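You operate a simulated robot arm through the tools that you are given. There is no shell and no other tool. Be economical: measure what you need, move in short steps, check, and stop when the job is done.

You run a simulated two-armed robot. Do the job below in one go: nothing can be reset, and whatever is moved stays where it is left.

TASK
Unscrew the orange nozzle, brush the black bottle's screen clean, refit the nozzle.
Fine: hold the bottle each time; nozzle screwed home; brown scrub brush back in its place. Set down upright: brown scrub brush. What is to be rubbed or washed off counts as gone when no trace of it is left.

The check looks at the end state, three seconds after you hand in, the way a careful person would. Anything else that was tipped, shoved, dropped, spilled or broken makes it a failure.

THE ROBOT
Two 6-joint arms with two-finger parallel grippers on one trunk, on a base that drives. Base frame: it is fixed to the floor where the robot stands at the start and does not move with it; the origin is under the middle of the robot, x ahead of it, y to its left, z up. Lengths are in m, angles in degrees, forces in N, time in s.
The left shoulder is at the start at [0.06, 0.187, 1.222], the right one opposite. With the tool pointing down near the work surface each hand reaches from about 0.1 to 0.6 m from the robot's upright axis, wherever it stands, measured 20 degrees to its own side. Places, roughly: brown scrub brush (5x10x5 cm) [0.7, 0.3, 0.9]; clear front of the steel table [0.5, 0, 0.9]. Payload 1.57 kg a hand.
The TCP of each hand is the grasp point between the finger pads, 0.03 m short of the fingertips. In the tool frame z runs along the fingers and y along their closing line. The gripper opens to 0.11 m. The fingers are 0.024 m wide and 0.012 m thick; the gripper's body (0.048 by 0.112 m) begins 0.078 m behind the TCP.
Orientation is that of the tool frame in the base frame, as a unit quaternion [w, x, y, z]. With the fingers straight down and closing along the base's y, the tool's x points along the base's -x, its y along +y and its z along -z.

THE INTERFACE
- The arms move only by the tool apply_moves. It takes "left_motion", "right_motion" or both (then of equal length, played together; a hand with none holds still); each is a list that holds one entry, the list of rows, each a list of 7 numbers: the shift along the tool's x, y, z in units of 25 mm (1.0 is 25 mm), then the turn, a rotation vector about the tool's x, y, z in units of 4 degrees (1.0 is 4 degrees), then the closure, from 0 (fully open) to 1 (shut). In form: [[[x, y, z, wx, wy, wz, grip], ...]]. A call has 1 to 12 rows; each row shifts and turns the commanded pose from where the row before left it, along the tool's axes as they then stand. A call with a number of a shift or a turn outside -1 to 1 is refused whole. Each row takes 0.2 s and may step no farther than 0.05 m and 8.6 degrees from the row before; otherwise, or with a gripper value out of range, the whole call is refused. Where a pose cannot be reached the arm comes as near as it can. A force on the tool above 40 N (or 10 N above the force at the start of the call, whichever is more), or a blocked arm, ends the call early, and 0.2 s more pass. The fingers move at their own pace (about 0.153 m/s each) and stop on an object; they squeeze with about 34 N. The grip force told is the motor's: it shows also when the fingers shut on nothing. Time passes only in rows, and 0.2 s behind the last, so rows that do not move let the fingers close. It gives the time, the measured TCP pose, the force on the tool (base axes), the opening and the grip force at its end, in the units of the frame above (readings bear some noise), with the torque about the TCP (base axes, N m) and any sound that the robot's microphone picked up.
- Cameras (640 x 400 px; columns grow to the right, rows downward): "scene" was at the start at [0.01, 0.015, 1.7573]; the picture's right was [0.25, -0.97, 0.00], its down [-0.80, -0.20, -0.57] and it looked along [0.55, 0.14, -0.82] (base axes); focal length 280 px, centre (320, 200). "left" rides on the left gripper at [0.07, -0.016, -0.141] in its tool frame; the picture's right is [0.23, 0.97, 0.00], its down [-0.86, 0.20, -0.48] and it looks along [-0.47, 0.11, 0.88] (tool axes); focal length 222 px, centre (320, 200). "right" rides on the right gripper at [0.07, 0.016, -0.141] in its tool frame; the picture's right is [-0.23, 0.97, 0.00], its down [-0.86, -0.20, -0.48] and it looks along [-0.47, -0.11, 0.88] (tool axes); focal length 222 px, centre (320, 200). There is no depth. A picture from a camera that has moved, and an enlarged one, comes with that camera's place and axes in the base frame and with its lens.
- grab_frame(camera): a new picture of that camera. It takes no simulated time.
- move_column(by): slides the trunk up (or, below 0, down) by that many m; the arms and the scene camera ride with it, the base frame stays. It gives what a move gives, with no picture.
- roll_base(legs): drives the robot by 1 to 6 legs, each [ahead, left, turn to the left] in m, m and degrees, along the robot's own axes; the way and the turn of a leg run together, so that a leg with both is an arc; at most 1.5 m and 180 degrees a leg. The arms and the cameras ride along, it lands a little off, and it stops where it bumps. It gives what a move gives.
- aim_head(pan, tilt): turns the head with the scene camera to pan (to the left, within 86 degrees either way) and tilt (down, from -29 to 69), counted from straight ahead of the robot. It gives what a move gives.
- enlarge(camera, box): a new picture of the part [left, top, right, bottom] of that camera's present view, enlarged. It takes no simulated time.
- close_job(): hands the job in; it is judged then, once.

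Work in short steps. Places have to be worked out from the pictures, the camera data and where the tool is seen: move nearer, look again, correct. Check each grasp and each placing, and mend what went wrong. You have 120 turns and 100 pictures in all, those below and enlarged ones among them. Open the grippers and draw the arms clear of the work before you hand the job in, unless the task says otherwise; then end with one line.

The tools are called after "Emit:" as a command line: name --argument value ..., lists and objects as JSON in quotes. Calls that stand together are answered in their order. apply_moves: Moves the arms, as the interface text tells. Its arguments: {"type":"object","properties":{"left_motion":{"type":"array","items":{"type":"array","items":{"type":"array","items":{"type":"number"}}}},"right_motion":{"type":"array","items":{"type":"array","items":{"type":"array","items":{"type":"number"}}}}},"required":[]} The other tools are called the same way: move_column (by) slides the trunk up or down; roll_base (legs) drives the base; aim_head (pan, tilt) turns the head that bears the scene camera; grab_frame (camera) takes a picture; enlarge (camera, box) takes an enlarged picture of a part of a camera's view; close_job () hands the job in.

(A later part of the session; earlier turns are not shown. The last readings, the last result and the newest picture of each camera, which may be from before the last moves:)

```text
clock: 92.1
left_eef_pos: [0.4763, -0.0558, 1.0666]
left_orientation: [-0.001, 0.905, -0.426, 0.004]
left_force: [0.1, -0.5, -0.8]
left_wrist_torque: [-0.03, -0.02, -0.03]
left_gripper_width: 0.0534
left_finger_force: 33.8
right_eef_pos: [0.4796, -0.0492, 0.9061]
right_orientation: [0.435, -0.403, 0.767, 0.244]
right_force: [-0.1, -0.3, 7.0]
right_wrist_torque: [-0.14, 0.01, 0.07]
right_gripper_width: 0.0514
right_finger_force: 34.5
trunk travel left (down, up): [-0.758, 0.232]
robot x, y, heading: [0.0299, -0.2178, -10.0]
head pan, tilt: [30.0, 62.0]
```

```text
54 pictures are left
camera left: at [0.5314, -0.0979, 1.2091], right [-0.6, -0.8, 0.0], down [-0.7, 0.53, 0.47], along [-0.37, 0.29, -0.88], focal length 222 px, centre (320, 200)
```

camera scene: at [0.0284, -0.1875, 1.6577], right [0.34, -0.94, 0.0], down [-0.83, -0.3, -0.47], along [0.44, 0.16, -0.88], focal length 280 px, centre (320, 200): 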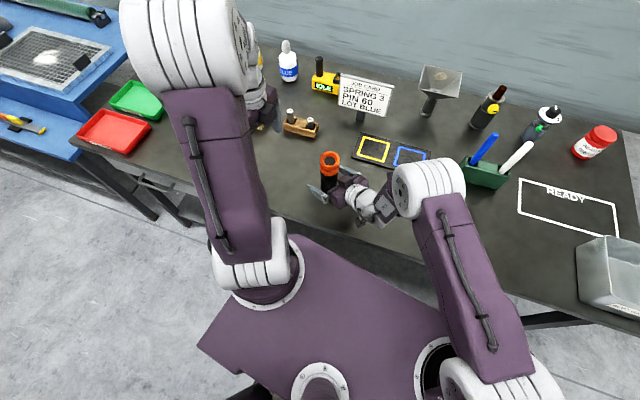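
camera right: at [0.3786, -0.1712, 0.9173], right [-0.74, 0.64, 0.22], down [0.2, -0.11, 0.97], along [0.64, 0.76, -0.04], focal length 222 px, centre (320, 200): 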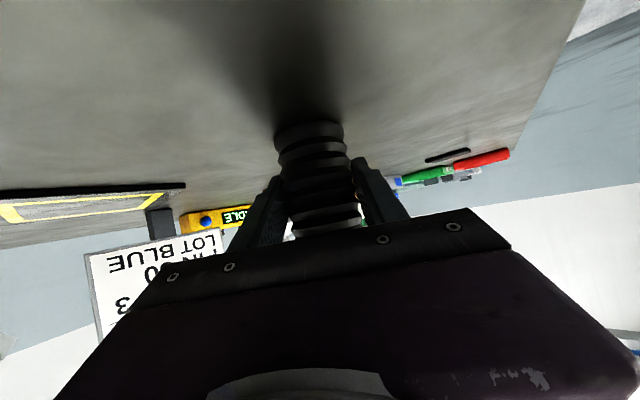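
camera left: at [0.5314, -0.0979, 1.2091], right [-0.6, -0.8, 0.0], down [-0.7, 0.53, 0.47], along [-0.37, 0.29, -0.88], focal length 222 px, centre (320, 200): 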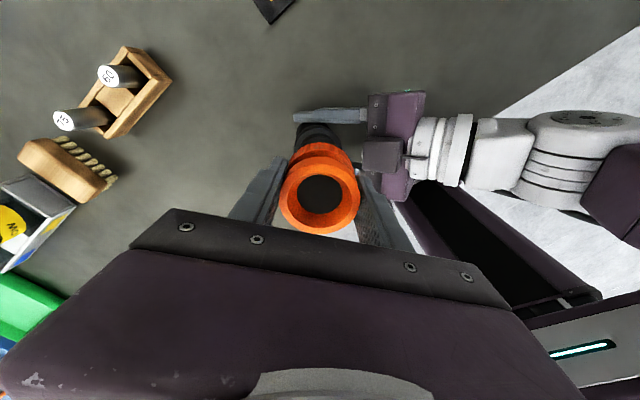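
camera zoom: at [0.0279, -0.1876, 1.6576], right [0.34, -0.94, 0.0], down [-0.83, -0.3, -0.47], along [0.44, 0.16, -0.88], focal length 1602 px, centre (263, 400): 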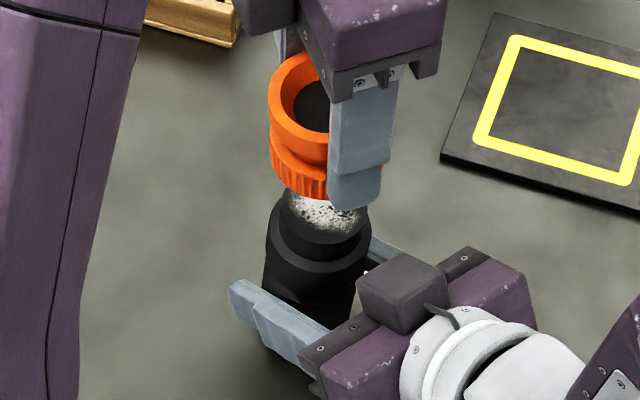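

The nozzle is off and the dirty white-speckled screen is visible. I carry the nozzle to clear table at about (0.46, 0.12) and lower it to just above the surface.

Emit:
apply_moves --left_motion '[[[-0.834, -0.571, -0.1, 0, 0, 0, 1], [-0.834, -0.571, 0, 0, 0, 0, 1], [-0.834, -0.571, 0, 0, 0, 0, 1], [-0.834, -0.571, 0, 0, 0, 0, 1], [-0.834, -0.571, 0, 0, 0, 0, 1], [-0.834, -0.571, 0, 0, 0, 0, 1], [-0.834, -0.571, 0, 0, 0, 0, 1], [0, 0, 0.8, 0, 0, 0, 1], [0, 0, 0.8, 0, 0, 0, 1], [0, 0, 0.8, 0, 0, 0, 1], [0, 0, 0.8, 0, 0, 0, 1], [0, 0, 0.8, 0, 0, 0, 1]]]'

Emit:
grab_frame --camera "scene"

Emit:
enlarge --camera "left" --box '[220, 80, 420, 240]'

```text
clock: 94.7
left_eef_pos: [0.4614, 0.1232, 0.9656]
left_orientation: [-0.001, 0.906, -0.424, 0.004]
left_force: [0.0, 0.3, -1.0]
left_wrist_torque: [0.01, -0.02, -0.02]
left_gripper_width: 0.0533
left_finger_force: 33.7
right_eef_pos: [0.4799, -0.0492, 0.9066]
right_orientation: [0.435, -0.403, 0.767, 0.244]
right_force: [-1.0, -0.3, 4.4]
right_wrist_torque: [-0.11, 0.04, -0.01]
right_gripper_width: 0.0512
right_finger_force: 34.5
trunk travel left (down, up): [-0.758, 0.232]
robot x, y, heading: [0.0275, -0.2156, -9.8]
head pan, tilt: [30.0, 62.0]
```

```text
53 pictures are left
camera scene: at [0.0281, -0.1876, 1.6577], right [0.34, -0.94, 0.0], down [-0.83, -0.3, -0.47], along [0.44, 0.16, -0.88], focal length 280 px, centre (320, 200)
```

scene: 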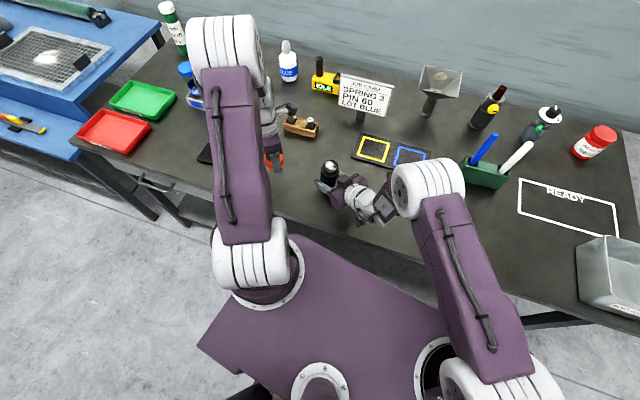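

```text
2.50 times, centred on (320, 160) of left
camera zoom: at [0.5162, 0.0788, 1.109], right [-0.6, -0.8, 0.0], down [-0.7, 0.53, 0.47], along [-0.37, 0.29, -0.88], focal length 555 px, centre (320, 300)
```

zoom: 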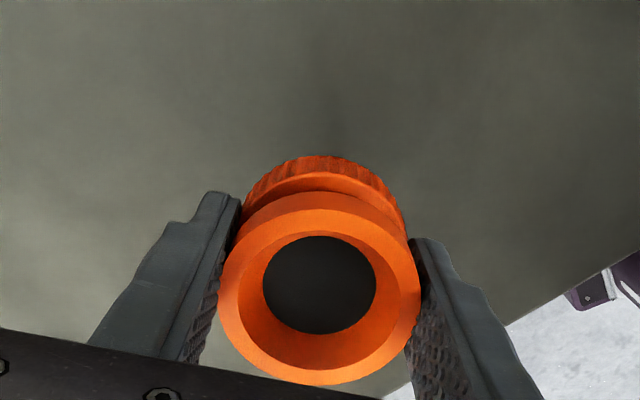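

Clear there. I lower to about 5 mm above contact, then creep.

Emit:
apply_moves --left_motion '[[[0, 0, 0.8, 0, 0, 0, 1], [0, 0, 0.8, 0, 0, 0, 1], [0, 0, 0.7, 0, 0, 0, 1], [0, 0, 0.06, 0, 0, 0, 1], [0, 0, 0.06, 0, 0, 0, 1]]]'

Emit:
enlarge --camera "left" --box '[220, 80, 420, 240]'

```text
clock: 95.9
left_eef_pos: [0.4633, 0.1211, 0.907]
left_orientation: [0.0, 0.905, -0.425, 0.004]
left_force: [0.3, -0.7, 0.2]
left_wrist_torque: [0.0, 0.0, 0.01]
left_gripper_width: 0.0537
left_finger_force: 33.5
right_eef_pos: [0.4785, -0.0493, 0.9054]
right_orientation: [0.435, -0.403, 0.767, 0.244]
right_force: [-0.7, -0.3, 4.7]
right_wrist_torque: [-0.07, 0.05, -0.02]
right_gripper_width: 0.0513
right_finger_force: 34.4
trunk travel left (down, up): [-0.758, 0.232]
robot x, y, heading: [0.0264, -0.2196, -10.1]
head pan, tilt: [30.0, 62.0]
```

```text
2.50 times, centred on (320, 160) of left
camera zoom: at [0.5178, 0.0779, 1.0499], right [-0.6, -0.8, 0.0], down [-0.7, 0.53, 0.47], along [-0.37, 0.29, -0.88], focal length 555 px, centre (320, 300)
```

zoom: 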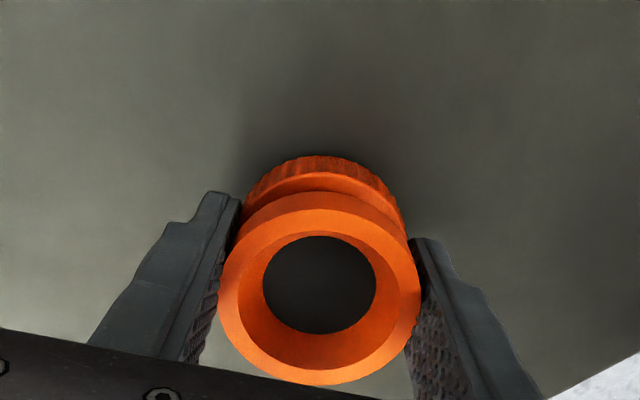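

Not yet in contact. I creep down 1 mm at a time.

Emit:
apply_moves --left_motion '[[[0, 0, 0.06, 0, 0, 0, 1], [0, 0, 0.06, 0, 0, 0, 1], [0, 0, 0.04, 0, 0, 0, 1], [0, 0, 0.04, 0, 0, 0, 1]]]'

Emit:
apply_moves --left_motion '[[[0, 0, 0.04, 0, 0, 0, 1], [0, 0, 0.04, 0, 0, 0, 1]]]'

Emit:
apply_moves --left_motion '[[[0, 0, 0.04, 0, 0, 0, 1], [0, 0, 0.04, 0, 0, 0, 1]]]'

```text
clock: 96.9
left_eef_pos: [0.4632, 0.1215, 0.9012]
left_orientation: [-0.001, 0.905, -0.425, 0.004]
left_force: [1.2, 0.3, -1.2]
left_wrist_torque: [0.03, -0.03, 0.0]
left_gripper_width: 0.0536
left_finger_force: 33.4
right_eef_pos: [0.4798, -0.0491, 0.9058]
right_orientation: [0.435, -0.403, 0.767, 0.244]
right_force: [0.3, -0.5, 3.4]
right_wrist_torque: [-0.11, 0.06, 0.0]
right_gripper_width: 0.0514
right_finger_force: 34.1
trunk travel left (down, up): [-0.758, 0.232]
robot x, y, heading: [0.0246, -0.2212, -10.1]
head pan, tilt: [30.0, 62.0]
```

```text
clock: 97.5
left_eef_pos: [0.4627, 0.1213, 0.899]
left_orientation: [-0.001, 0.905, -0.426, 0.004]
left_force: [0.5, 0.0, 0.1]
left_wrist_torque: [0.01, 0.0, -0.03]
left_gripper_width: 0.0537
left_finger_force: 34.1
right_eef_pos: [0.4784, -0.0484, 0.906]
right_orientation: [0.436, -0.402, 0.767, 0.244]
right_force: [-0.3, 0.3, 2.6]
right_wrist_torque: [-0.08, 0.02, 0.04]
right_gripper_width: 0.0514
right_finger_force: 34.0
trunk travel left (down, up): [-0.758, 0.232]
robot x, y, heading: [0.026, -0.2162, -10.0]
head pan, tilt: [30.0, 62.0]
```

```text
clock: 98.1
left_eef_pos: [0.4637, 0.1224, 0.8982]
left_orientation: [-0.001, 0.905, -0.426, 0.004]
left_force: [-0.1, -0.9, -0.4]
left_wrist_torque: [0.01, 0.04, 0.0]
left_gripper_width: 0.0533
left_finger_force: 34.5
right_eef_pos: [0.4786, -0.0476, 0.9073]
right_orientation: [0.435, -0.403, 0.767, 0.244]
right_force: [0.1, -0.7, 3.2]
right_wrist_torque: [-0.1, 0.04, 0.01]
right_gripper_width: 0.0512
right_finger_force: 34.2
trunk travel left (down, up): [-0.758, 0.232]
robot x, y, heading: [0.0245, -0.2217, -9.9]
head pan, tilt: [30.0, 62.0]
```

No contact yet; creep further.

Emit:
apply_moves --left_motion '[[[0, 0, 0.04, 0, 0, 0, 1], [0, 0, 0.04, 0, 0, 0, 1]]]'

Emit:
apply_moves --left_motion '[[[0, 0, 0.04, 0, 0, 0, 1], [0, 0, 0.04, 0, 0, 0, 1]]]'

Emit:
enlarge --camera "scene" --box '[250, 120, 330, 180]'

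```text
clock: 98.7
left_eef_pos: [0.4622, 0.1218, 0.8963]
left_orientation: [-0.002, 0.905, -0.425, 0.005]
left_force: [1.2, 0.7, 6.6]
left_wrist_torque: [0.11, 0.1, -0.02]
left_gripper_width: 0.0533
left_finger_force: 34.0
right_eef_pos: [0.4785, -0.0504, 0.9071]
right_orientation: [0.434, -0.403, 0.768, 0.244]
right_force: [0.2, 0.4, 1.4]
right_wrist_torque: [-0.04, 0.01, 0.01]
right_gripper_width: 0.0514
right_finger_force: 34.0
trunk travel left (down, up): [-0.758, 0.232]
robot x, y, heading: [0.0267, -0.2173, -10.2]
head pan, tilt: [30.0, 62.0]
```

```text
clock: 99.3
left_eef_pos: [0.4626, 0.1203, 0.8953]
left_orientation: [-0.005, 0.905, -0.426, 0.006]
left_force: [1.8, 3.8, 29.3]
left_wrist_torque: [0.52, 0.47, -0.08]
left_gripper_width: 0.0534
left_finger_force: 33.9
right_eef_pos: [0.4775, -0.0504, 0.9065]
right_orientation: [0.436, -0.403, 0.767, 0.244]
right_force: [-0.2, -0.4, -1.1]
right_wrist_torque: [-0.01, -0.01, 0.0]
right_gripper_width: 0.0511
right_finger_force: 33.4
trunk travel left (down, up): [-0.758, 0.232]
robot x, y, heading: [0.0272, -0.2178, -9.9]
head pan, tilt: [30.0, 62.0]
```

```text
6.67 times, centred on (290, 150) of scene
camera zoom: at [0.0256, -0.1895, 1.658], right [0.34, -0.94, 0.0], down [-0.83, -0.3, -0.47], along [0.44, 0.16, -0.88], focal length 1869 px, centre (520, 533)
```

zoom: 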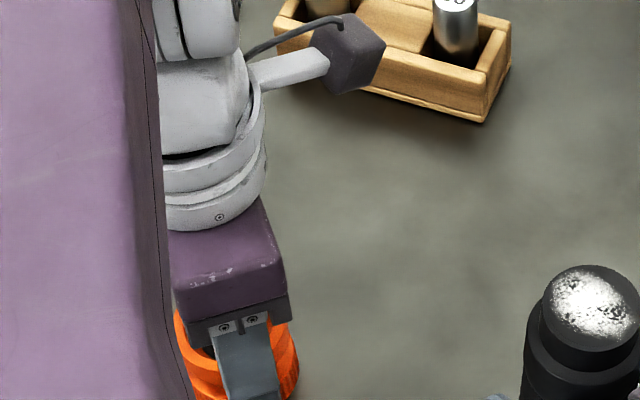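

Contact at TCP z≈0.8965. I ease up 1 mm, open, and rise clear.

Emit:
apply_moves --left_motion '[[[0, 0, -0.05, 0, 0, 0, 1], [0, 0, 0, 0, 0, 0, 0.2], [0, 0, 0, 0, 0, 0, 0.2], [0, 0, -0.4, 0, 0, 0, 0.2], [0, 0, -0.8, 0, 0, 0, 0.2], [0, 0, -0.9, 0, 0, 0, 0.2], [0, 0, -0.9, 0, 0, 0, 0.2], [0, 0, -0.9, 0, 0, 0, 0.2], [0, 0, -0.9, 0, 0, 0, 0.2]]]'

Emit:
grab_frame --camera "left"

Emit:
enlarge --camera "scene" --box '[310, 140, 370, 190]'

```text
clock: 101.3
left_eef_pos: [0.4607, 0.1228, 1.0138]
left_orientation: [-0.001, 0.905, -0.426, 0.003]
left_force: [-0.4, -0.2, 0.3]
left_wrist_torque: [-0.02, 0.0, -0.01]
left_gripper_width: 0.0883
left_finger_force: 0.0
right_eef_pos: [0.4807, -0.0487, 0.9067]
right_orientation: [0.435, -0.403, 0.767, 0.244]
right_force: [-0.4, -0.3, 4.1]
right_wrist_torque: [-0.14, 0.07, -0.03]
right_gripper_width: 0.0512
right_finger_force: 34.0
trunk travel left (down, up): [-0.758, 0.232]
robot x, y, heading: [0.0262, -0.2171, -9.8]
head pan, tilt: [30.0, 62.0]
```

```text
49 pictures are left
camera left: at [0.5147, 0.0786, 1.1573], right [-0.6, -0.8, 0.0], down [-0.7, 0.53, 0.47], along [-0.37, 0.29, -0.88], focal length 222 px, centre (320, 200)
```

left: 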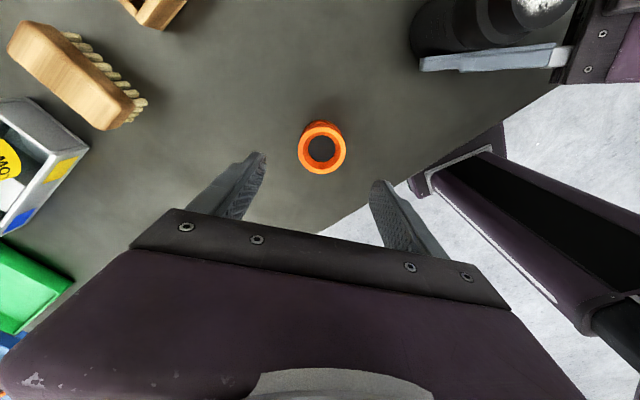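

```text
8.00 times, centred on (340, 165) of scene
camera zoom: at [0.028, -0.1878, 1.6576], right [0.34, -0.94, 0.0], down [-0.83, -0.3, -0.47], along [0.44, 0.16, -0.88], focal length 2243 px, centre (160, 480)
```

zoom: 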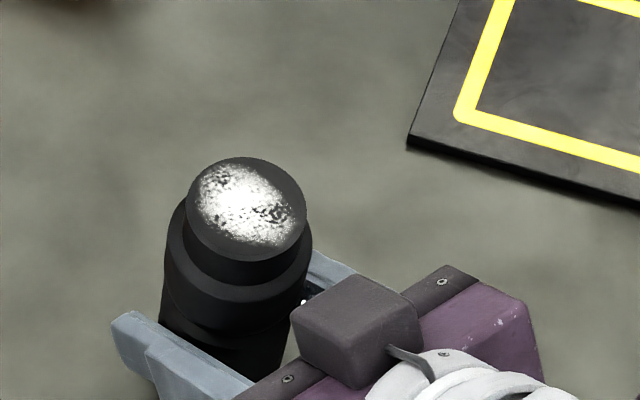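

Nozzle stands upright at about (0.462, 0.122). Next the brush: its long axis runs along x, so I turn the left hand back to home attitude (closing along y), rising meanwhile.

Emit:
apply_moves --left_motion '[[[0, 0, -0.5, 0, 0, 1, 0.3], [0, 0, -0.5, 0, 0, 1, 0.3], [0, 0, -0.5, 0, 0, 1, 0.3], [0, 0, -0.5, 0, 0, 1, 0.3], [0, 0, -0.5, 0, 0, 1, 0.3], [0, 0, -0.5, 0, 0, 1, 0.3], [0, 0, 0, 0, 0, 1, 0.3], [0, 0, 0, 0, 0, 1, 0.3], [0, 0, 0, 0, 0, 1, 0.3], [0, 0, 0, 0, 0, 1, 0.3], [0, 0, 0, 0, 0, 1, 0.3], [0, 0, 0, 0, 0, 1, 0.3]]]'

Emit:
apply_moves --left_motion '[[[0, 0, 0, 0, 0, 1, 0.3], [0, 0, 0, 0, 0, 1, 0.3], [0, 0, 0, 0, 0, 1, 0.3], [0, 0, 0, 0, 0, 1, 0.3], [0, 0, 0, 0, 0, 1, 0.3], [0, 0, 0, 0, 0, 1, 0.3], [0, 0, 0, 0, 0, 1, 0.3], [0, 0, 0, 0, 0, 1, 0.3], [0, 0, 0, 0, 0, 1, 0.3], [0, 0, 0, 0, 0, 1, 0.3], [0, 0, 0, 0, 0, 1, 0.3], [0, 0, 0, 0, 0, 1, 0.3]]]'

Emit:
apply_moves --left_motion '[[[0, 0, 0, 0, 0, 1, 0.3], [0, 0, 0, 0, 0, 1, 0.3], [0, 0, 0, 0, 0, 1, 0.3], [0, 0, 0, 0, 0, 1, 0.3], [0, 0, 0, 0, 0, 1, 0.3], [0, 0, 0, 0, 0, 1, 0.3], [0, 0, 0, 0, 0, 1, 0.3], [0, 0, 0, 0, 0, 1, 0.3], [0, 0, 0, 0, 0, 0.4, 0.3]]]'

Emit:
grab_frame --camera "left"

```text
clock: 103.9
left_eef_pos: [0.4608, 0.1224, 1.0898]
left_orientation: [0.003, -0.654, 0.757, -0.003]
left_force: [1.0, 0.1, -0.1]
left_wrist_torque: [-0.01, 0.04, 0.01]
left_gripper_width: 0.0769
left_finger_force: 0.1
right_eef_pos: [0.4803, -0.0491, 0.9064]
right_orientation: [0.436, -0.403, 0.767, 0.244]
right_force: [-1.0, -0.5, 2.1]
right_wrist_torque: [-0.07, 0.04, 0.0]
right_gripper_width: 0.0511
right_finger_force: 34.1
trunk travel left (down, up): [-0.758, 0.232]
robot x, y, heading: [0.0263, -0.217, -9.8]
head pan, tilt: [30.0, 62.0]
```

```text
clock: 106.5
left_eef_pos: [0.4605, 0.1227, 1.0906]
left_orientation: [0.004, -0.289, 0.957, -0.002]
left_force: [-0.2, 0.1, -0.4]
left_wrist_torque: [0.03, -0.04, 0.0]
left_gripper_width: 0.077
left_finger_force: 0.1
right_eef_pos: [0.4781, -0.0492, 0.9065]
right_orientation: [0.435, -0.402, 0.768, 0.243]
right_force: [-0.1, -0.5, 2.5]
right_wrist_torque: [-0.1, -0.03, 0.0]
right_gripper_width: 0.0514
right_finger_force: 33.8
trunk travel left (down, up): [-0.758, 0.232]
robot x, y, heading: [0.0224, -0.2162, -10.1]
head pan, tilt: [30.0, 62.0]
```

```text
clock: 108.5
left_eef_pos: [0.4607, 0.1218, 1.0896]
left_orientation: [0.005, 0.0, 1.0, -0.001]
left_force: [-0.8, 0.3, -0.1]
left_wrist_torque: [0.0, 0.01, 0.02]
left_gripper_width: 0.0771
left_finger_force: 0.1
right_eef_pos: [0.4805, -0.0489, 0.9059]
right_orientation: [0.435, -0.403, 0.768, 0.243]
right_force: [-0.9, -1.0, 1.4]
right_wrist_torque: [-0.06, 0.02, 0.0]
right_gripper_width: 0.051
right_finger_force: 34.1
trunk travel left (down, up): [-0.758, 0.232]
robot x, y, heading: [0.0272, -0.2157, -9.9]
head pan, tilt: [30.0, 62.0]
```

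```text
47 pictures are left
camera left: at [0.389, 0.1061, 1.2315], right [-0.23, 0.97, 0.0], down [0.85, 0.2, 0.49], along [0.47, 0.11, -0.87], focal length 222 px, centre (320, 200)
```

left: 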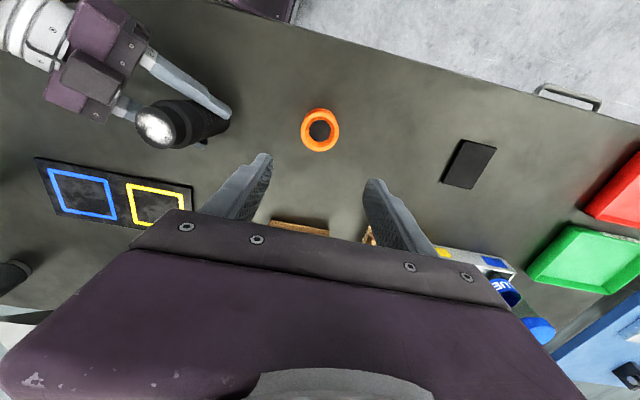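

Home attitude reached. I advance toward the brush while tilting the left hand forward 44° to extend its reach.

Emit:
apply_moves --left_motion '[[[-0.473, 0.473, 0, 0, -1, 0, 0.3], [-0.472, 0.473, 0.033, 0, -1, 0, 0.3], [-0.468, 0.473, 0.066, 0, -1, 0, 0.3], [-0.463, 0.473, 0.098, 0, -1, 0, 0.3], [-0.455, 0.473, 0.13, 0, -1, 0, 0.3], [-0.444, 0.473, 0.162, 0, -1, 0, 0.3], [-0.432, 0.473, 0.192, 0, -1, 0, 0.3], [-0.418, 0.473, 0.222, 0, -1, 0, 0.3], [-0.401, 0.473, 0.251, 0, -1, 0, 0.3], [-0.383, 0.473, 0.278, 0, -1, 0, 0.3], [-0.362, 0.473, 0.304, 0, -1, 0, 0.3], [0, 0, 0, 0, 0, 0, 0.3]]]'

Emit:
grab_frame --camera "left"

```text
clock: 111.1
left_eef_pos: [0.5927, 0.254, 1.0908]
left_orientation: [0.379, 0.0, 0.926, -0.001]
left_force: [0.0, 0.4, -0.8]
left_wrist_torque: [0.02, -0.05, 0.01]
left_gripper_width: 0.077
left_finger_force: 0.1
right_eef_pos: [0.4792, -0.0484, 0.9069]
right_orientation: [0.436, -0.402, 0.767, 0.244]
right_force: [-0.4, 0.1, 2.3]
right_wrist_torque: [-0.08, 0.03, -0.01]
right_gripper_width: 0.0515
right_finger_force: 34.1
trunk travel left (down, up): [-0.758, 0.232]
robot x, y, heading: [0.0275, -0.2158, -10.1]
head pan, tilt: [30.0, 62.0]
```

```text
46 pictures are left
camera left: at [0.4431, 0.2368, 1.1433], right [-0.16, 0.97, -0.16], down [0.27, 0.2, 0.94], along [0.95, 0.11, -0.3], focal length 222 px, centre (320, 200)
```

left: 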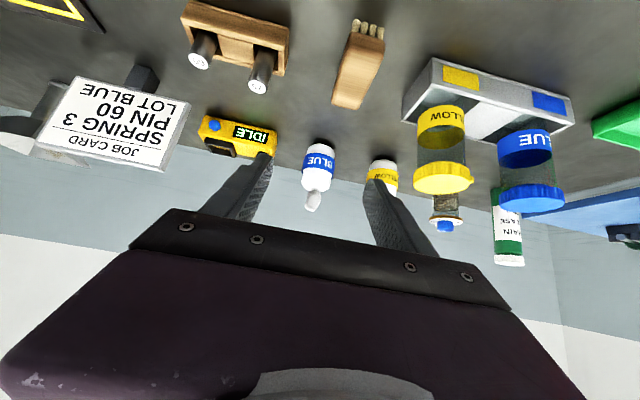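

Reach is good. Brush centre ≈ (0.657, 0.282), top z≈0.91. I move to 8 cm above it.

Emit:
apply_moves --left_motion '[[[0.163, 0.187, 0.775, 0, 0, 0, 0.3], [0.163, 0.187, 0.775, 0, 0, 0, 0.3], [0.163, 0.187, 0.775, 0, 0, 0, 0.3], [0.163, 0.187, 0.775, 0, 0, 0, 0.3], [0.163, 0.187, 0.775, 0, 0, 0, 0.3], [0.163, 0.187, 0.775, 0, 0, 0, 0.3], [0, 0, 0, 0, 0, 0, 0.3]]]'

Emit:
grab_frame --camera "left"

Emit:
enlarge --camera "scene" --box '[200, 70, 320, 160]'

```text
clock: 112.7
left_eef_pos: [0.6547, 0.2806, 0.9896]
left_orientation: [0.378, -0.002, 0.926, 0.0]
left_force: [-0.3, 0.8, 1.5]
left_wrist_torque: [-0.01, -0.01, 0.01]
left_gripper_width: 0.0772
left_finger_force: 0.0
right_eef_pos: [0.4802, -0.0484, 0.9064]
right_orientation: [0.435, -0.404, 0.767, 0.245]
right_force: [-0.2, 0.8, 0.8]
right_wrist_torque: [-0.05, 0.02, -0.02]
right_gripper_width: 0.0511
right_finger_force: 34.3
trunk travel left (down, up): [-0.758, 0.232]
robot x, y, heading: [0.0281, -0.2203, -10.2]
head pan, tilt: [30.0, 62.0]
```

```text
45 pictures are left
camera left: at [0.5047, 0.2643, 1.0424], right [-0.16, 0.97, -0.16], down [0.27, 0.2, 0.94], along [0.95, 0.11, -0.3], focal length 222 px, centre (320, 200)
```

left: 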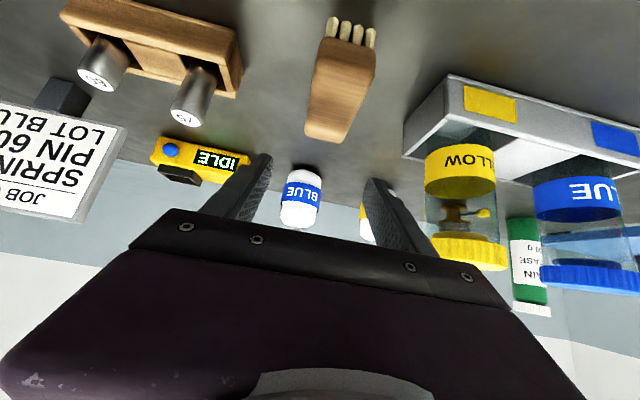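

```text
4.44 times, centred on (260, 115) of scene
camera zoom: at [0.0286, -0.1874, 1.6576], right [0.34, -0.94, 0.0], down [-0.83, -0.3, -0.47], along [0.44, 0.16, -0.88], focal length 1246 px, centre (587, 578)
```

zoom: 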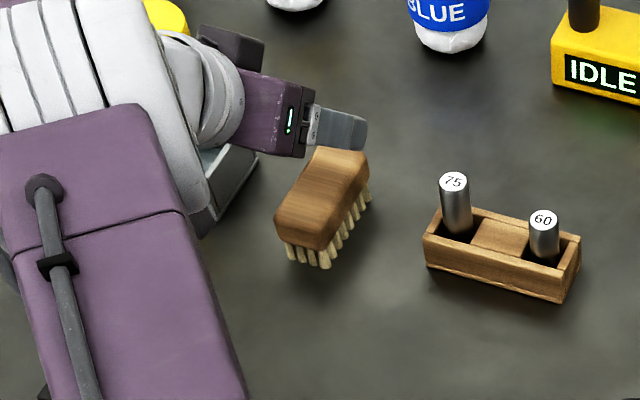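

Brush yaw ≈5°; I align, descend to z≈0.897 and close on the wood.

Emit:
apply_moves --left_motion '[[[0, 0.04, 0, -0.88, 0, -0.89, 0.3], [0.635, 0.02, 0.675, 0, 0, 0, 0.3], [0.635, 0.02, 0.675, 0, 0, 0, 0.3], [0.635, 0.02, 0.675, 0, 0, 0, 0.3], [0.635, 0.02, 0.675, 0, 0, 0, 0.3], [0, 0, 0, 0, 0, 0, 0.3]]]'

Emit:
grab_frame --camera "left"

Emit:
enlarge --camera "scene" --box '[200, 70, 320, 160]'

```text
clock: 114.1
left_eef_pos: [0.6553, 0.2844, 0.896]
left_orientation: [0.378, -0.042, 0.925, 0.017]
left_force: [0.4, -0.3, -0.5]
left_wrist_torque: [-0.02, 0.03, -0.02]
left_gripper_width: 0.0771
left_finger_force: 0.1
right_eef_pos: [0.4794, -0.0476, 0.907]
right_orientation: [0.434, -0.403, 0.767, 0.244]
right_force: [0.1, 0.1, 0.8]
right_wrist_torque: [-0.07, 0.01, -0.01]
right_gripper_width: 0.0514
right_finger_force: 34.3
trunk travel left (down, up): [-0.758, 0.232]
robot x, y, heading: [0.0256, -0.2156, -10.2]
head pan, tilt: [30.0, 62.0]
```

```text
43 pictures are left
camera left: at [0.5082, 0.2548, 0.9489], right [-0.25, 0.96, -0.16], down [0.26, 0.22, 0.94], along [0.93, 0.19, -0.3], focal length 222 px, centre (320, 200)
```

left: 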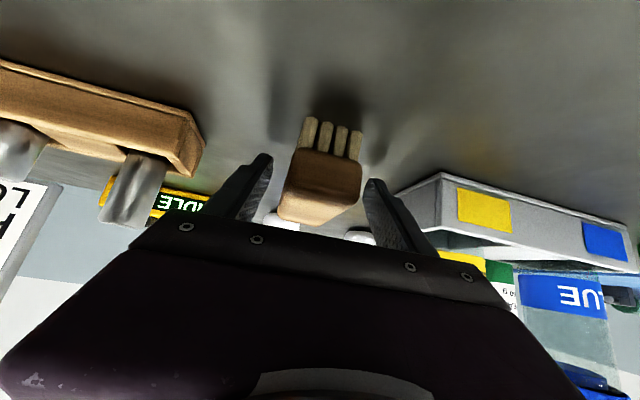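

```text
4.44 times, centred on (260, 115) of scene
camera zoom: at [0.0286, -0.1875, 1.6576], right [0.34, -0.94, 0.0], down [-0.83, -0.3, -0.47], along [0.44, 0.16, -0.88], focal length 1246 px, centre (587, 578)
```

zoom: 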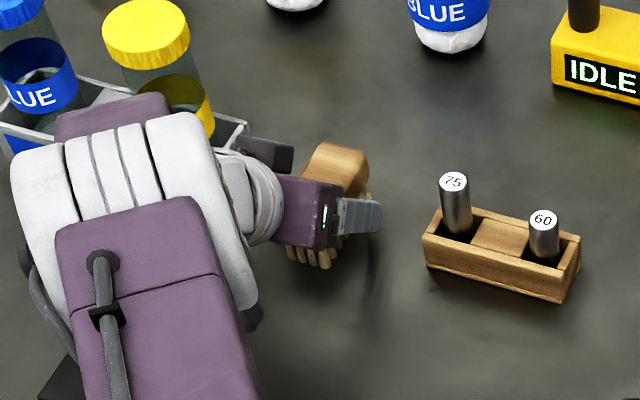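

The brush is centred between the pads. I close and test-lift slightly.

Emit:
apply_moves --left_motion '[[[0, 0, 0, 0, 0, 0, 1], [0, 0, 0, 0, 0, 0, 1], [0, 0, 0, 0, 0, 0, 1], [0, 0, 0, 0, 0, 0, 1]]]'

Emit:
apply_moves --left_motion '[[[-0.7, 0, -0.71, 0, 0, 0, 1], [-0.7, 0, -0.71, 0, 0, 0, 1], [-0.7, 0, -0.71, 0, 0, 0, 1], [-0.7, 0, -0.71, 0, 0, 0, 1], [-0.7, 0, -0.71, 0, 0, 0, 1]]]'

Emit:
grab_frame --camera "left"

Emit:
grab_frame --camera "scene"

```text
clock: 115.1
left_eef_pos: [0.6561, 0.2842, 0.8965]
left_orientation: [0.379, -0.041, 0.924, 0.016]
left_force: [0.8, -0.5, 0.0]
left_wrist_torque: [0.01, -0.01, 0.01]
left_gripper_width: 0.0434
left_finger_force: 34.2
right_eef_pos: [0.4798, -0.0482, 0.9063]
right_orientation: [0.435, -0.403, 0.767, 0.244]
right_force: [-0.1, -0.3, 1.9]
right_wrist_torque: [-0.11, 0.0, -0.02]
right_gripper_width: 0.0512
right_finger_force: 34.3
trunk travel left (down, up): [-0.758, 0.232]
robot x, y, heading: [0.0281, -0.2162, -10.0]
head pan, tilt: [30.0, 62.0]
```

```text
clock: 116.3
left_eef_pos: [0.6546, 0.2839, 1.0225]
left_orientation: [0.377, -0.041, 0.925, 0.017]
left_force: [0.7, 0.1, -0.7]
left_wrist_torque: [0.03, -0.02, -0.02]
left_gripper_width: 0.0433
left_finger_force: 33.9
right_eef_pos: [0.4798, -0.0484, 0.9059]
right_orientation: [0.435, -0.403, 0.768, 0.244]
right_force: [-1.2, -0.9, 2.6]
right_wrist_torque: [-0.12, 0.11, -0.03]
right_gripper_width: 0.0514
right_finger_force: 34.5
trunk travel left (down, up): [-0.758, 0.232]
robot x, y, heading: [0.0285, -0.2149, -9.9]
head pan, tilt: [30.0, 62.0]
```

```text
41 pictures are left
camera left: at [0.5068, 0.2539, 1.0752], right [-0.25, 0.96, -0.16], down [0.26, 0.22, 0.94], along [0.93, 0.19, -0.3], focal length 222 px, centre (320, 200)
```

left: 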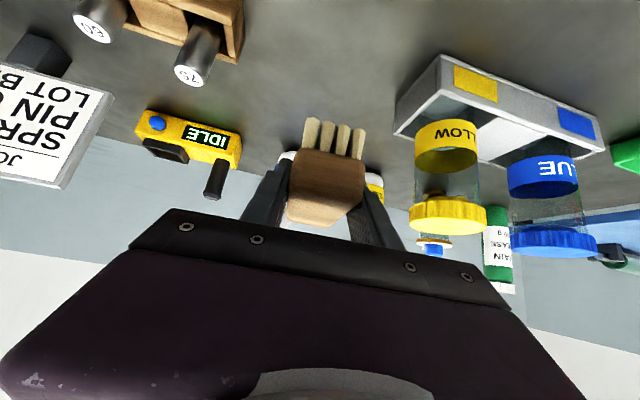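

```text
40 pictures are left
camera scene: at [0.0283, -0.1877, 1.6576], right [0.34, -0.94, 0.0], down [-0.83, -0.3, -0.47], along [0.44, 0.16, -0.88], focal length 280 px, centre (320, 200)
```

scene: 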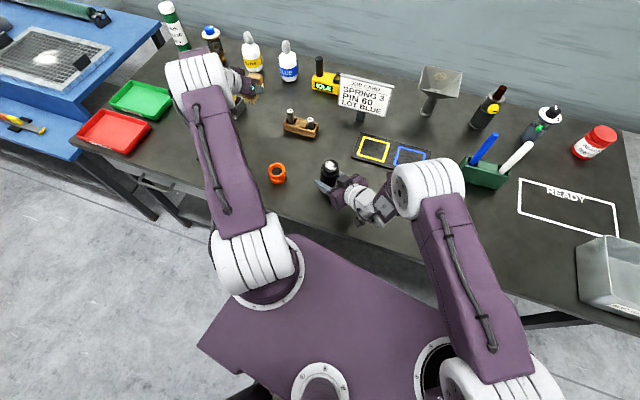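

Brush is held upright (grasp at (0.656,0.284,0.8965), bristles at TCP−0.036). I carry it high to mid-table and swing the hand 45° clockwise so the wrist stays clear of the right arm.

Emit:
apply_moves --left_motion '[[[0.212, -0.853, -0.693, 0, 0, 0, 1], [0.212, -0.853, -0.693, 0, 0, 0, 1], [0.212, -0.853, -0.693, 0, 0, 0, 1], [0.212, -0.853, -0.693, 0, 0, 0, 1], [0.212, -0.853, -0.693, 0, 0, 0, 1], [0.212, -0.853, -0.693, 0, 0, 0, 1], [0.212, -0.853, -0.693, 0, 0, 0, 1], [0.212, -0.853, -0.693, 0, 0, 0, 1], [0.212, -0.853, -0.693, 0, 0, 0, 1]]]'

Emit:
apply_moves --left_motion '[[[0, 0, 0, 0.875, 0, 0.894, 1], [0, 0, 0, 0.875, 0, 0.894, 1], [0, 0, 0, 0.875, 0, 0.894, 1], [0, 0, 0, 0.875, 0, 0.894, 1], [0, 0, 0, 0.875, 0, 0.894, 1], [0, 0, 0, 0.875, 0, 0.894, 1], [0, 0, 0, 0.875, 0, 0.894, 1], [0, 0, 0, 0.875, 0, 0.894, 1], [0, 0, 0, 0.875, 0, 0.894, 1]]]'

Emit:
grab_frame --camera "scene"

```text
clock: 118.3
left_eef_pos: [0.53, 0.0783, 1.1002]
left_orientation: [0.379, -0.04, 0.924, 0.017]
left_force: [0.1, 0.0, -1.2]
left_wrist_torque: [0.02, 0.05, 0.03]
left_gripper_width: 0.0436
left_finger_force: 34.1
right_eef_pos: [0.4792, -0.0492, 0.907]
right_orientation: [0.435, -0.403, 0.767, 0.244]
right_force: [-0.5, -1.3, 2.3]
right_wrist_torque: [-0.15, 0.1, 0.02]
right_gripper_width: 0.0509
right_finger_force: 33.8
trunk travel left (down, up): [-0.758, 0.232]
robot x, y, heading: [0.0269, -0.2168, -10.2]
head pan, tilt: [30.0, 62.0]
```

```text
clock: 120.3
left_eef_pos: [0.5304, 0.0796, 1.1004]
left_orientation: [0.355, 0.316, 0.87, -0.128]
left_force: [-1.5, 0.2, -1.2]
left_wrist_torque: [0.03, 0.03, -0.02]
left_gripper_width: 0.0433
left_finger_force: 33.5
right_eef_pos: [0.4791, -0.0494, 0.9062]
right_orientation: [0.435, -0.403, 0.767, 0.244]
right_force: [0.4, 0.1, 1.1]
right_wrist_torque: [-0.05, 0.02, -0.02]
right_gripper_width: 0.0513
right_finger_force: 33.7
trunk travel left (down, up): [-0.758, 0.232]
robot x, y, heading: [0.0275, -0.2222, -10.0]
head pan, tilt: [30.0, 62.0]
```

```text
39 pictures are left
camera scene: at [0.0287, -0.1872, 1.6576], right [0.34, -0.94, 0.0], down [-0.83, -0.3, -0.47], along [0.44, 0.16, -0.88], focal length 280 px, centre (320, 200)
```

scene: 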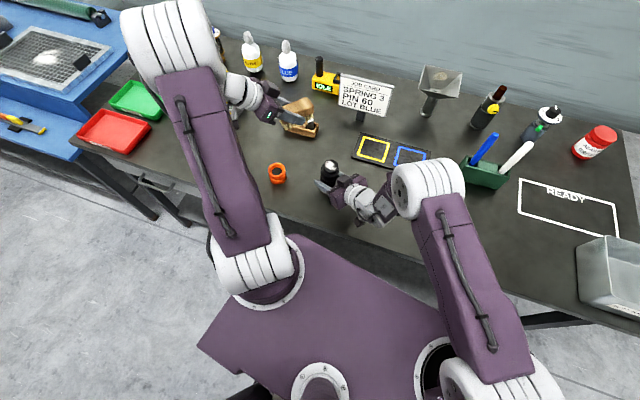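

I bring the brush over the screen, bristles about 4 cm above.

Emit:
apply_moves --left_motion '[[[-0.06, -0.893, 0.382, 0, 0, 0, 1], [-0.06, -0.893, 0.382, 0, 0, 0, 1], [-0.06, -0.893, 0.382, 0, 0, 0, 1], [-0.06, -0.893, 0.382, 0, 0, 0, 1], [-0.06, -0.893, 0.382, 0, 0, 0, 1], [-0.06, -0.893, 0.382, 0, 0, 0, 1], [0, 0, 0, 0, 0, 0, 1]]]'

Emit:
enlarge --camera "scene" --box '[280, 100, 400, 200]'

Emit:
grab_frame --camera "left"

```text
clock: 121.9
left_eef_pos: [0.4815, -0.0507, 1.0658]
left_orientation: [0.355, 0.317, 0.87, -0.129]
left_force: [0.0, 0.4, -0.9]
left_wrist_torque: [0.0, -0.01, -0.01]
left_gripper_width: 0.0435
left_finger_force: 34.1
right_eef_pos: [0.4791, -0.0488, 0.9065]
right_orientation: [0.435, -0.403, 0.768, 0.244]
right_force: [0.2, -1.4, 1.2]
right_wrist_torque: [-0.12, 0.04, 0.0]
right_gripper_width: 0.0512
right_finger_force: 33.4
trunk travel left (down, up): [-0.758, 0.232]
robot x, y, heading: [0.0283, -0.2141, -9.8]
head pan, tilt: [30.0, 62.0]
```

```text
4.00 times, centred on (340, 150) of scene
camera zoom: at [0.0285, -0.1875, 1.6576], right [0.34, -0.94, 0.0], down [-0.83, -0.3, -0.47], along [0.44, 0.16, -0.88], focal length 1121 px, centre (240, 400)
```

zoom: 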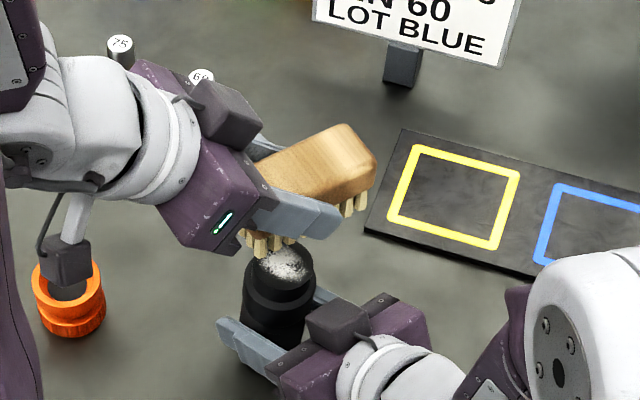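

```text
37 pictures are left
camera left: at [0.3562, 0.0316, 1.1195], right [0.5, 0.85, -0.16], down [0.34, -0.02, 0.94], along [0.8, -0.53, -0.3], focal length 222 px, centre (320, 200)
```

left: 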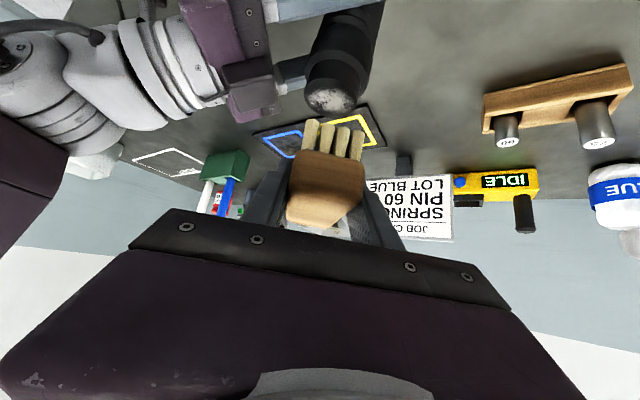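

Now I lower: 33 mm first, then creep to contact.

Emit:
apply_moves --left_motion '[[[0.46, 0, 0.47, 0, 0, 0, 1], [0.46, 0, 0.47, 0, 0, 0, 1], [0, 0, 0, 0, 0, 0, 1]]]'

Emit:
apply_moves --left_motion '[[[0.042, 0, 0.043, 0, 0, 0, 1], [0.042, 0, 0.043, 0, 0, 0, 1]]]'

Emit:
apply_moves --left_motion '[[[0.042, 0, 0.043, 0, 0, 0, 1], [0.042, 0, 0.043, 0, 0, 0, 1]]]'

Emit:
enlarge --camera "scene" --box '[290, 110, 390, 190]'

```text
clock: 122.7
left_eef_pos: [0.4809, -0.0521, 1.033]
left_orientation: [0.355, 0.316, 0.87, -0.128]
left_force: [-0.2, 1.0, -1.3]
left_wrist_torque: [0.0, 0.02, -0.01]
left_gripper_width: 0.0436
left_finger_force: 33.7
right_eef_pos: [0.4796, -0.0494, 0.9068]
right_orientation: [0.435, -0.402, 0.768, 0.244]
right_force: [1.2, 0.2, 0.5]
right_wrist_torque: [-0.05, 0.0, 0.02]
right_gripper_width: 0.0513
right_finger_force: 33.9
trunk travel left (down, up): [-0.758, 0.232]
robot x, y, heading: [0.0292, -0.2194, -10.0]
head pan, tilt: [30.0, 62.0]
```

```text
clock: 123.3
left_eef_pos: [0.4804, -0.0519, 1.0298]
left_orientation: [0.356, 0.317, 0.87, -0.13]
left_force: [0.5, 0.3, -0.8]
left_wrist_torque: [0.04, 0.02, 0.0]
left_gripper_width: 0.0435
left_finger_force: 34.0
right_eef_pos: [0.4786, -0.0485, 0.907]
right_orientation: [0.435, -0.403, 0.767, 0.244]
right_force: [0.1, 0.4, 0.9]
right_wrist_torque: [-0.03, 0.02, 0.01]
right_gripper_width: 0.0512
right_finger_force: 33.9
trunk travel left (down, up): [-0.758, 0.232]
robot x, y, heading: [0.0277, -0.2212, -10.0]
head pan, tilt: [30.0, 62.0]
```

```text
clock: 123.9
left_eef_pos: [0.4815, -0.0527, 1.0262]
left_orientation: [0.356, 0.317, 0.87, -0.129]
left_force: [0.1, -0.1, -0.5]
left_wrist_torque: [0.0, 0.03, -0.02]
left_gripper_width: 0.0434
left_finger_force: 33.7
right_eef_pos: [0.4792, -0.0492, 0.9073]
right_orientation: [0.435, -0.403, 0.768, 0.243]
right_force: [0.4, -0.4, 0.9]
right_wrist_torque: [-0.02, 0.02, -0.01]
right_gripper_width: 0.0514
right_finger_force: 33.6
trunk travel left (down, up): [-0.758, 0.232]
robot x, y, heading: [0.0271, -0.2145, -10.0]
head pan, tilt: [30.0, 62.0]
```

```text
5.00 times, centred on (340, 150) of scene
camera zoom: at [0.0288, -0.1874, 1.6576], right [0.34, -0.94, 0.0], down [-0.83, -0.3, -0.47], along [0.44, 0.16, -0.88], focal length 1402 px, centre (220, 450)
```

zoom: 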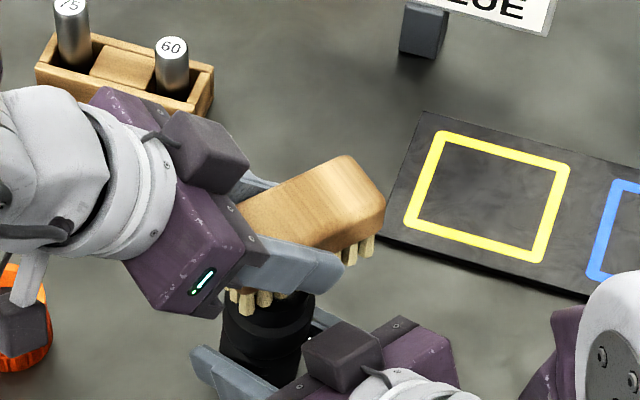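

No contact yet; I creep 1.5 mm per step further.

Emit:
apply_moves --left_motion '[[[0.042, 0, 0.043, 0, 0, 0, 1]]]'

Emit:
apply_moves --left_motion '[[[0.042, 0, 0.043, 0, 0, 0, 1]]]'

Emit:
apply_moves --left_motion '[[[0.042, 0, 0.043, 0, 0, 0, 1]]]'

```text
clock: 124.3
left_eef_pos: [0.4807, -0.0526, 1.0239]
left_orientation: [0.356, 0.316, 0.87, -0.129]
left_force: [-0.1, -0.2, -1.0]
left_wrist_torque: [0.03, 0.01, 0.0]
left_gripper_width: 0.0437
left_finger_force: 33.7
right_eef_pos: [0.4793, -0.0489, 0.9066]
right_orientation: [0.435, -0.402, 0.768, 0.244]
right_force: [0.4, 0.3, 0.7]
right_wrist_torque: [-0.06, -0.02, 0.0]
right_gripper_width: 0.0512
right_finger_force: 34.2
trunk travel left (down, up): [-0.758, 0.232]
robot x, y, heading: [0.0229, -0.2154, -10.0]
head pan, tilt: [30.0, 62.0]
```

```text
clock: 124.7
left_eef_pos: [0.4823, -0.0513, 1.0232]
left_orientation: [0.357, 0.317, 0.869, -0.129]
left_force: [-6.5, -3.2, 16.6]
left_wrist_torque: [0.19, 0.22, 0.09]
left_gripper_width: 0.0435
left_finger_force: 34.1
right_eef_pos: [0.4793, -0.0498, 0.9069]
right_orientation: [0.435, -0.403, 0.768, 0.243]
right_force: [8.7, 6.1, -7.0]
right_wrist_torque: [-0.71, 0.51, -0.03]
right_gripper_width: 0.0515
right_finger_force: 33.7
trunk travel left (down, up): [-0.758, 0.232]
robot x, y, heading: [0.027, -0.215, -10.2]
head pan, tilt: [30.0, 62.0]
```

```text
clock: 125.1
left_eef_pos: [0.4821, -0.0507, 1.0227]
left_orientation: [0.357, 0.318, 0.869, -0.129]
left_force: [-4.2, -1.0, 31.6]
left_wrist_torque: [0.59, 0.23, 0.13]
left_gripper_width: 0.0435
left_finger_force: 34.5
right_eef_pos: [0.4778, -0.0487, 0.9054]
right_orientation: [0.434, -0.403, 0.768, 0.243]
right_force: [11.5, 5.0, -12.0]
right_wrist_torque: [-0.89, 0.35, -0.03]
right_gripper_width: 0.0512
right_finger_force: 34.4
trunk travel left (down, up): [-0.758, 0.232]
robot x, y, heading: [0.0241, -0.2166, -9.9]
head pan, tilt: [30.0, 62.0]
```

Contact at TCP z≈1.0235. I ease off 1 mm and scrub along the brush's length ±20 mm, with some crosswise moves.

Emit:
apply_moves --left_motion '[[[-0.028, 0, -0.029, 0, 0, 0, 1], [-0.286, 0, 0.28, 0, 0, 0, 1], [-0.286, 0, 0.28, 0, 0, 0, 1], [0.286, 0, -0.28, 0, 0, 0, 1], [0.286, 0, -0.28, 0, 0, 0, 1], [0.286, 0, -0.28, 0, 0, 0, 1], [0.286, 0, -0.28, 0, 0, 0, 1], [-0.286, 0, 0.28, 0, 0, 0, 1], [-0.286, 0, 0.28, 0, 0, 0, 1], [0, 0.4, 0, 0, 0, 0, 1], [0, -0.4, 0, 0, 0, 0, 1], [0, -0.4, 0, 0, 0, 0, 1]]]'

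Emit:
apply_moves --left_motion '[[[0, 0.4, 0, 0, 0, 0, 1], [-0.286, 0.2, 0.28, 0, 0, 0, 1], [-0.286, -0.2, 0.28, 0, 0, 0, 1], [0.286, -0.2, -0.28, 0, 0, 0, 1], [0.286, -0.2, -0.28, 0, 0, 0, 1], [0.286, 0.2, -0.28, 0, 0, 0, 1], [0.286, 0.2, -0.28, 0, 0, 0, 1], [-0.286, 0.2, 0.28, 0, 0, 0, 1], [-0.286, -0.2, 0.28, 0, 0, 0, 1], [0, 0.4, 0, 0, 0, 0, 1], [0, -0.4, 0, 0, 0, 0, 1], [0, 0, 0, 0, 0, 0, 1]]]'

```text
clock: 127.7
left_eef_pos: [0.477, -0.0598, 1.0237]
left_orientation: [0.352, 0.317, 0.871, -0.132]
left_force: [0.3, 0.3, -1.3]
left_wrist_torque: [0.04, 0.0, 0.01]
left_gripper_width: 0.0435
left_finger_force: 33.7
left hand out of reach, approached as far as the arm can: row 12
right_eef_pos: [0.4805, -0.0479, 0.9071]
right_orientation: [0.436, -0.403, 0.766, 0.245]
right_force: [-0.3, 0.3, -2.0]
right_wrist_torque: [-0.03, -0.01, 0.0]
right_gripper_width: 0.0512
right_finger_force: 34.7
trunk travel left (down, up): [-0.758, 0.232]
robot x, y, heading: [0.0271, -0.217, -10.1]
head pan, tilt: [30.0, 62.0]
```

```text
clock: 130.3
left_eef_pos: [0.4834, -0.0507, 1.0248]
left_orientation: [0.356, 0.317, 0.869, -0.13]
left_force: [0.1, -0.1, -1.1]
left_wrist_torque: [0.02, 0.02, 0.02]
left_gripper_width: 0.0434
left_finger_force: 34.0
right_eef_pos: [0.4801, -0.0495, 0.9058]
right_orientation: [0.435, -0.403, 0.767, 0.244]
right_force: [-0.3, -0.2, -0.7]
right_wrist_torque: [-0.03, 0.02, 0.01]
right_gripper_width: 0.0513
right_finger_force: 34.1
trunk travel left (down, up): [-0.758, 0.232]
robot x, y, heading: [0.0294, -0.2174, -10.1]
head pan, tilt: [30.0, 62.0]
```

Contact was lost in the second half; I lift 4.5 cm and inspect what remains.

Emit:
apply_moves --left_motion '[[[-0.63, 0.4, -0.64, 0, 0, 0, 1], [-0.63, 0.4, -0.64, 0, 0, 0, 1], [0, 0.5, 0, 0, 0, 0, 1]]]'

Emit:
enlarge --camera "scene" --box '[310, 140, 370, 190]'

```text
clock: 131.1
left_eef_pos: [0.5039, -0.0246, 1.0689]
left_orientation: [0.356, 0.316, 0.87, -0.129]
left_force: [-0.3, -0.7, -0.9]
left_wrist_torque: [-0.05, -0.01, 0.0]
left_gripper_width: 0.0434
left_finger_force: 34.0
right_eef_pos: [0.4798, -0.0482, 0.9065]
right_orientation: [0.435, -0.402, 0.768, 0.244]
right_force: [0.8, 0.0, 0.3]
right_wrist_torque: [0.01, -0.03, 0.0]
right_gripper_width: 0.0513
right_finger_force: 34.3
trunk travel left (down, up): [-0.758, 0.232]
robot x, y, heading: [0.0276, -0.2186, -9.9]
head pan, tilt: [30.0, 62.0]
```

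```text
8.00 times, centred on (340, 165) of scene
camera zoom: at [0.0296, -0.1867, 1.6576], right [0.34, -0.94, 0.0], down [-0.83, -0.3, -0.47], along [0.44, 0.16, -0.88], focal length 2243 px, centre (160, 480)
```

zoom: 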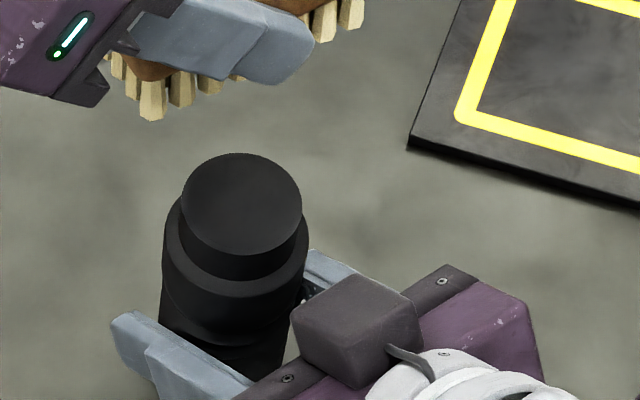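

The screen looks fully clean. I check at higher magnification.

Emit:
enlarge --camera "scene" --box '[330, 155, 350, 175]'

Emit:
grab_frame --camera "left"

```text
16.00 times, centred on (340, 165) of scene
camera zoom: at [0.0296, -0.1867, 1.6576], right [0.34, -0.94, 0.0], down [-0.83, -0.3, -0.47], along [0.44, 0.16, -0.88], focal length 4485 px, centre (0, 760)
```

zoom: 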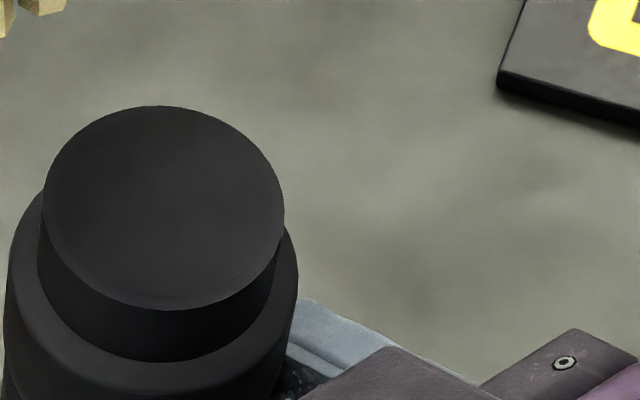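

```text
33 pictures are left
camera left: at [0.3787, 0.0571, 1.1222], right [0.5, 0.85, -0.16], down [0.34, -0.02, 0.94], along [0.8, -0.53, -0.3], focal length 222 px, centre (320, 200)
```

left: 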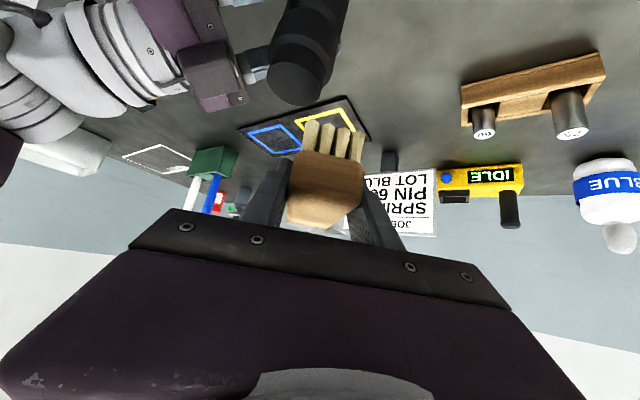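

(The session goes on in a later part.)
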